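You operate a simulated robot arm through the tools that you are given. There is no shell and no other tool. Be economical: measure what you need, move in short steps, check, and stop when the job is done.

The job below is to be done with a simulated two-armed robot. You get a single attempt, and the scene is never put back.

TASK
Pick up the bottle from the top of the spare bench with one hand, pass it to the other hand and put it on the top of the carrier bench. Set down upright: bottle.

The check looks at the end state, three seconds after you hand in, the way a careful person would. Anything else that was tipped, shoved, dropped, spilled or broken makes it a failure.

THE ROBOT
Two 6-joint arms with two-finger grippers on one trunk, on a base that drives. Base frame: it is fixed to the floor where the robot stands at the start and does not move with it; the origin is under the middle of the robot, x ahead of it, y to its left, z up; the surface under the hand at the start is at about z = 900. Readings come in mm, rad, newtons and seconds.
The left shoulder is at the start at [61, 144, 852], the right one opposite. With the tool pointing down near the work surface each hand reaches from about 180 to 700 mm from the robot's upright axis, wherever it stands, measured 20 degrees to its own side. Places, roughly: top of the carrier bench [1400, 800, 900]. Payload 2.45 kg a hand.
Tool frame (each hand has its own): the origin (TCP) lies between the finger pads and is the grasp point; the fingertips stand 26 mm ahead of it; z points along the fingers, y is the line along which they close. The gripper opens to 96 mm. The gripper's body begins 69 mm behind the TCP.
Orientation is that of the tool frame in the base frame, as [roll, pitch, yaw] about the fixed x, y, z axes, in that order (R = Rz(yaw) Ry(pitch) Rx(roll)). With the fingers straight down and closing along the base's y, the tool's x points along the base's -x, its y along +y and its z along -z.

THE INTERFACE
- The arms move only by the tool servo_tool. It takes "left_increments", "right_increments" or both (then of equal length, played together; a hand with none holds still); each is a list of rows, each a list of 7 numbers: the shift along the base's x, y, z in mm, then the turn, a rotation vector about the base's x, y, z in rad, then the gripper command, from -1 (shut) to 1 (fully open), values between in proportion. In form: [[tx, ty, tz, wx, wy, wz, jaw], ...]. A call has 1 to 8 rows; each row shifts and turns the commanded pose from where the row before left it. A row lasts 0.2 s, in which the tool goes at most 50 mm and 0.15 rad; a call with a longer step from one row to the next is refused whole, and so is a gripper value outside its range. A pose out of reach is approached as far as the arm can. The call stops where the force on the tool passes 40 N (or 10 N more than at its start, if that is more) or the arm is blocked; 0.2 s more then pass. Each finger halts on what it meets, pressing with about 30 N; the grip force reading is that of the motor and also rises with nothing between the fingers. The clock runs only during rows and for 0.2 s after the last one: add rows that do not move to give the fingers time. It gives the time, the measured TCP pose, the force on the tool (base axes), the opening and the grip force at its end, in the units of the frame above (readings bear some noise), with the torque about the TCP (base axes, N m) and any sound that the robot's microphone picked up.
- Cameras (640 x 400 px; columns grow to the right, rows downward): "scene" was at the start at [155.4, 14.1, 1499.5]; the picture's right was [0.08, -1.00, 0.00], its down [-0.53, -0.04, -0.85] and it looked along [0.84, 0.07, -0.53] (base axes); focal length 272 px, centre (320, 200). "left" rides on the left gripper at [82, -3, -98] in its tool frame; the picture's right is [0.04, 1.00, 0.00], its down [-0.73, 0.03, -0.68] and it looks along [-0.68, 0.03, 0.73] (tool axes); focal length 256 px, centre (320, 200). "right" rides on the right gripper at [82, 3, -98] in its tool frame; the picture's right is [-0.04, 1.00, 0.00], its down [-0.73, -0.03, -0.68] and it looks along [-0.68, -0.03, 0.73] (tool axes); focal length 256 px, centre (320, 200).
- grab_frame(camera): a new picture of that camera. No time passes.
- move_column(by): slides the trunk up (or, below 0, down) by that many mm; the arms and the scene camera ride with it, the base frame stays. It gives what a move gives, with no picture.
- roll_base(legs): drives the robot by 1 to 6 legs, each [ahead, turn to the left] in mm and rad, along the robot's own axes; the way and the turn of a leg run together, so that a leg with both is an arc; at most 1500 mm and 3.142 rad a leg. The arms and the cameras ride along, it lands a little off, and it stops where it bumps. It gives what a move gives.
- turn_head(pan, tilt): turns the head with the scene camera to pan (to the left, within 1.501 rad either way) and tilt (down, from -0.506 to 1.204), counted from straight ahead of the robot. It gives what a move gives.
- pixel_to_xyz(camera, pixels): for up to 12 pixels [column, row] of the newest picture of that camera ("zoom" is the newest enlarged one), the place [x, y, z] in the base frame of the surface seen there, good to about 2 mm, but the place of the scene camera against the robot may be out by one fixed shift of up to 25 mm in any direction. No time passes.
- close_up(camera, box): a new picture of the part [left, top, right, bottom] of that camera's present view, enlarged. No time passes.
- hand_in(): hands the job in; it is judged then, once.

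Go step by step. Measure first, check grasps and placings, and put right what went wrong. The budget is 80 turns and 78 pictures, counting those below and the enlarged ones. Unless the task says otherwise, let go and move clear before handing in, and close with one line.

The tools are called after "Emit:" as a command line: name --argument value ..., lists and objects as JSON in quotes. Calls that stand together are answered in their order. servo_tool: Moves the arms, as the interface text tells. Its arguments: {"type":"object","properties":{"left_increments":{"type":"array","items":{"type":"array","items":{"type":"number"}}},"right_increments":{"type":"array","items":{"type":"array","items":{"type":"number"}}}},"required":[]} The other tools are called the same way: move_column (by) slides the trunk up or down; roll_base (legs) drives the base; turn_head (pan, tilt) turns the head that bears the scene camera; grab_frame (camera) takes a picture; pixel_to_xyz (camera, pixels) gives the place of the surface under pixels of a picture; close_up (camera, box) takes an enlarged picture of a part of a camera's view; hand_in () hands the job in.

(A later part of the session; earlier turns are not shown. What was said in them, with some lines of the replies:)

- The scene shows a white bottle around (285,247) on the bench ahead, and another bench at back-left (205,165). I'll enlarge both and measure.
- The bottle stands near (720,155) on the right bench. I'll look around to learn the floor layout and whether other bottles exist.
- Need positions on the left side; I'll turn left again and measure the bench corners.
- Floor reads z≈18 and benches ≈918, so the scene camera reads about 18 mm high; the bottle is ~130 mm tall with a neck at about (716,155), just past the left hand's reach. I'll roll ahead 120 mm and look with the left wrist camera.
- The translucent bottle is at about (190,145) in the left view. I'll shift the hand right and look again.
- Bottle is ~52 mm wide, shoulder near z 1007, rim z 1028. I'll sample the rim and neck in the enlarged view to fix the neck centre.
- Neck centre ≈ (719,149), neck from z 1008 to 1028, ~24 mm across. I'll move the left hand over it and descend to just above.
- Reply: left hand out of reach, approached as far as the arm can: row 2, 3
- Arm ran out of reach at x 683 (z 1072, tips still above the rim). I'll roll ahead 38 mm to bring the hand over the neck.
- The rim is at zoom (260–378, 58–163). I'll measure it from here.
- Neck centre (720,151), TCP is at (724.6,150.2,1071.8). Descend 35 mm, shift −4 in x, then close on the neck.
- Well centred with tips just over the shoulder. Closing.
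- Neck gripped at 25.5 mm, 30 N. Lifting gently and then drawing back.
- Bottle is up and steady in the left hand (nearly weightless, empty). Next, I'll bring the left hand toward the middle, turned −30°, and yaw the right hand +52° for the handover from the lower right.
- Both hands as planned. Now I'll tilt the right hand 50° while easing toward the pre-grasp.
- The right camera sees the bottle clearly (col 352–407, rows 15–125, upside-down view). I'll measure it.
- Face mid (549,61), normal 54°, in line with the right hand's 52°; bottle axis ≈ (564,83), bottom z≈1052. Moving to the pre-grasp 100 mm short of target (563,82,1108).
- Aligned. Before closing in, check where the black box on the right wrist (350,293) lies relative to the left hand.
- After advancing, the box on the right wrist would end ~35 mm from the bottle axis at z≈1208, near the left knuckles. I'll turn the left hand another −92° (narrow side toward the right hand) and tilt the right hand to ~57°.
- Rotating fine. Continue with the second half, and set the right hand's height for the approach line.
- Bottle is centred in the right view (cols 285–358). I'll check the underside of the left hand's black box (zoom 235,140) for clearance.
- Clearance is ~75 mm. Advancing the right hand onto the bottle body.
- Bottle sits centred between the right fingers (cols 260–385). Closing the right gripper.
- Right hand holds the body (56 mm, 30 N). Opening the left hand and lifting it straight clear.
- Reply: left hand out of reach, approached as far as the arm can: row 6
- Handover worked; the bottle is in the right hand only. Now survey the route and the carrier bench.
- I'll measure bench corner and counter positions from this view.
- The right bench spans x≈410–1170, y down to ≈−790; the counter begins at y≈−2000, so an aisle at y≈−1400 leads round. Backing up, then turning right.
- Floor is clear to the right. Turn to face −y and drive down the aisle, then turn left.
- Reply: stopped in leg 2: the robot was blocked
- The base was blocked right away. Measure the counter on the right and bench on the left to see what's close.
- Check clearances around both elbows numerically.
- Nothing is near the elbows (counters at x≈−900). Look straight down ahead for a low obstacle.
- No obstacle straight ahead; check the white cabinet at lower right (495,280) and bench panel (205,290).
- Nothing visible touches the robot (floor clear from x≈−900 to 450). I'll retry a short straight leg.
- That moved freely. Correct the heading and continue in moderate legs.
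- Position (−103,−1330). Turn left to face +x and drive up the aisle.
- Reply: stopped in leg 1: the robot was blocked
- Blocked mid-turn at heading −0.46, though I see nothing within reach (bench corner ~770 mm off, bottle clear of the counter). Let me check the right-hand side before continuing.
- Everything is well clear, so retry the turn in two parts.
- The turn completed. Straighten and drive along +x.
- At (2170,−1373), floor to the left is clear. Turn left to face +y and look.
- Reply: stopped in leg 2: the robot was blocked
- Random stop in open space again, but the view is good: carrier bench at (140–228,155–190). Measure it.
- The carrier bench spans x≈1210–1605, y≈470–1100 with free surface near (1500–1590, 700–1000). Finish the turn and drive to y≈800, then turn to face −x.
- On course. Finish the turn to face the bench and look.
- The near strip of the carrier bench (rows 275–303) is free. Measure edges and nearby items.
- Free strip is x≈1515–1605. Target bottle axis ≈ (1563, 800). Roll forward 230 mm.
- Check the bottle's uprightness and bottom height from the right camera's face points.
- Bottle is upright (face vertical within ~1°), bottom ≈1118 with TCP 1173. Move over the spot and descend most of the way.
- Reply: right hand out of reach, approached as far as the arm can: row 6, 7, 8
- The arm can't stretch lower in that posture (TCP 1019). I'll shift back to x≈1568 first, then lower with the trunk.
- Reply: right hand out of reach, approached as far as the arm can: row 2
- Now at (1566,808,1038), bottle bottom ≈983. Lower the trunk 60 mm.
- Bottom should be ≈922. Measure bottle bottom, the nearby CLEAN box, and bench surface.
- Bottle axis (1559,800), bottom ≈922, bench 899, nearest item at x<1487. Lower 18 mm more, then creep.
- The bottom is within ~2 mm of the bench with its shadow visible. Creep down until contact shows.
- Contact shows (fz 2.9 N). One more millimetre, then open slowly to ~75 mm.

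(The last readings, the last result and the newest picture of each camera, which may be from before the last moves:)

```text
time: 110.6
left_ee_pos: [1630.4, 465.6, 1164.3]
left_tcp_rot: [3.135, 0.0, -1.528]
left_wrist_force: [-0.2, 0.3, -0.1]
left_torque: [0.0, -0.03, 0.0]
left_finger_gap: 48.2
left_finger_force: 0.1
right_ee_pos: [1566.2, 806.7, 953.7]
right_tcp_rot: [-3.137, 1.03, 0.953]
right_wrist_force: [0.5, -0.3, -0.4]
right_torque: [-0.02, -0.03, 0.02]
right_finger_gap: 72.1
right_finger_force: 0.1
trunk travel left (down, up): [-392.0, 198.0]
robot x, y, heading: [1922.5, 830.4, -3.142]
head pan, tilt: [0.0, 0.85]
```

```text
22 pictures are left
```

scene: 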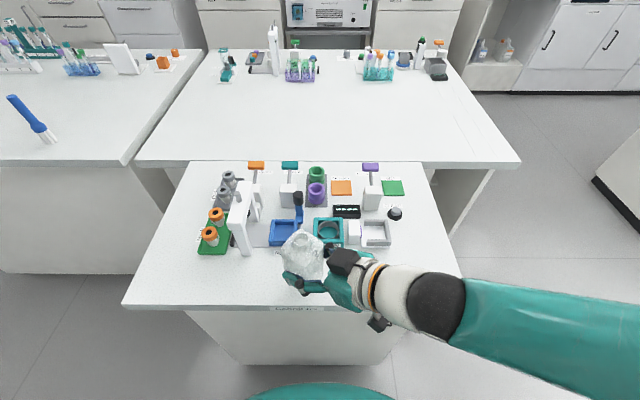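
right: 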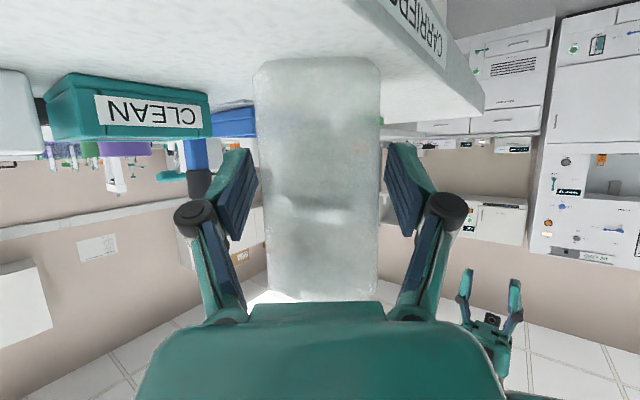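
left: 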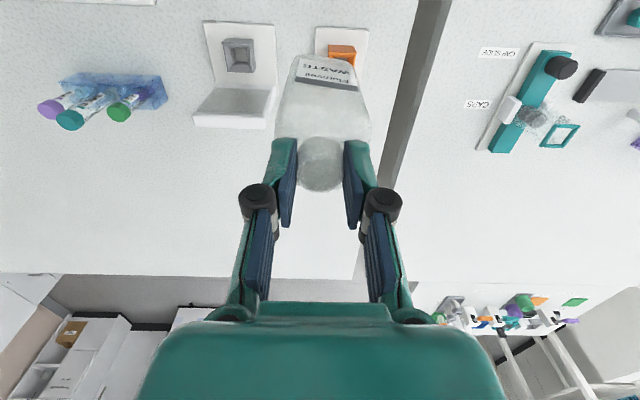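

Bottle stands free between the open fingers. Retract back along the tool axis.

Emit:
servo_tool --right_increments '[[7, 10.5, 8, 0, 0, 0, 0.5], [12, 17, 13, 0, 0, 0, 0.5], [15, 21, 15, 0, 0, 0, 0.5], [15, 21, 15, 0, 0, 0, 0.5], [17, 24, 18, 0, 0, 0, 0.5], [17, 24, 18, 0, 0, 0, 0.5], [0, 0, 30, 0, 0, 0, 0.5]]'

Emit:
grab_frame --camera "right"

Emit:
close_up --camera "scene" --box '[120, 130, 480, 355]'

```text
time: 112.2
left_ee_pos: [1631.5, 466.3, 1163.9]
left_tcp_rot: [3.138, 0.002, -1.529]
left_wrist_force: [-0.8, -0.4, -0.4]
left_torque: [-0.04, -0.02, -0.05]
left_finger_gap: 48.0
left_finger_force: 0.1
right_ee_pos: [1645.0, 923.1, 1075.3]
right_tcp_rot: [-3.141, 1.027, 0.954]
right_wrist_force: [0.4, 0.4, 0.5]
right_torque: [0.02, -0.03, -0.01]
right_finger_gap: 72.0
right_finger_force: 0.1
right hand out of reach, approached as far as the arm can: row 2, 3
trunk travel left (down, up): [-392.0, 198.0]
robot x, y, heading: [1925.2, 828.1, -3.14]
head pan, tilt: [0.0, 0.85]
```

```text
21 pictures are left
```

right: 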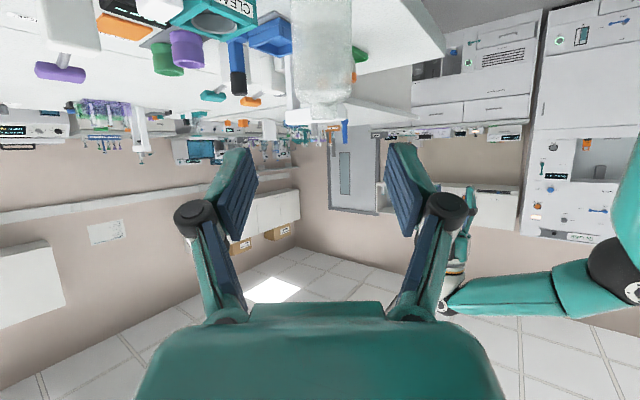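

```text
1.78 times, centred on (300, 242) of scene
```

zoom: 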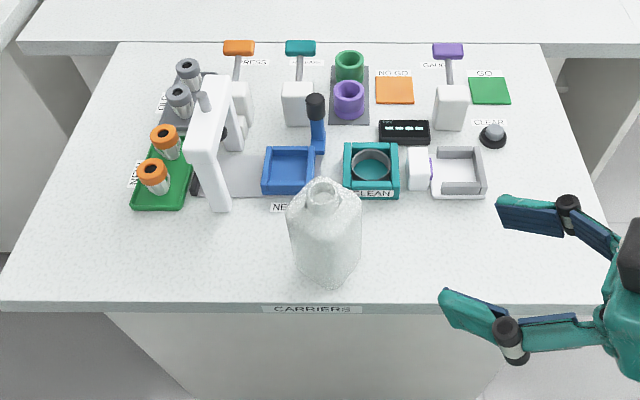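

The bottle stands upright at zoom (325,235) on the bench labelled CARRIERS. Everything around it is in place and both hands are clear, so I'm handing in.

Emit:
hand_in

```text
The job is handed in.
```

The left hand picked the bottle up from the spare bench and passed it to the right hand, which set it upright on the carrier bench. Both hands are clear, nothing else looked disturbed in the pictures, and the job is handed in.
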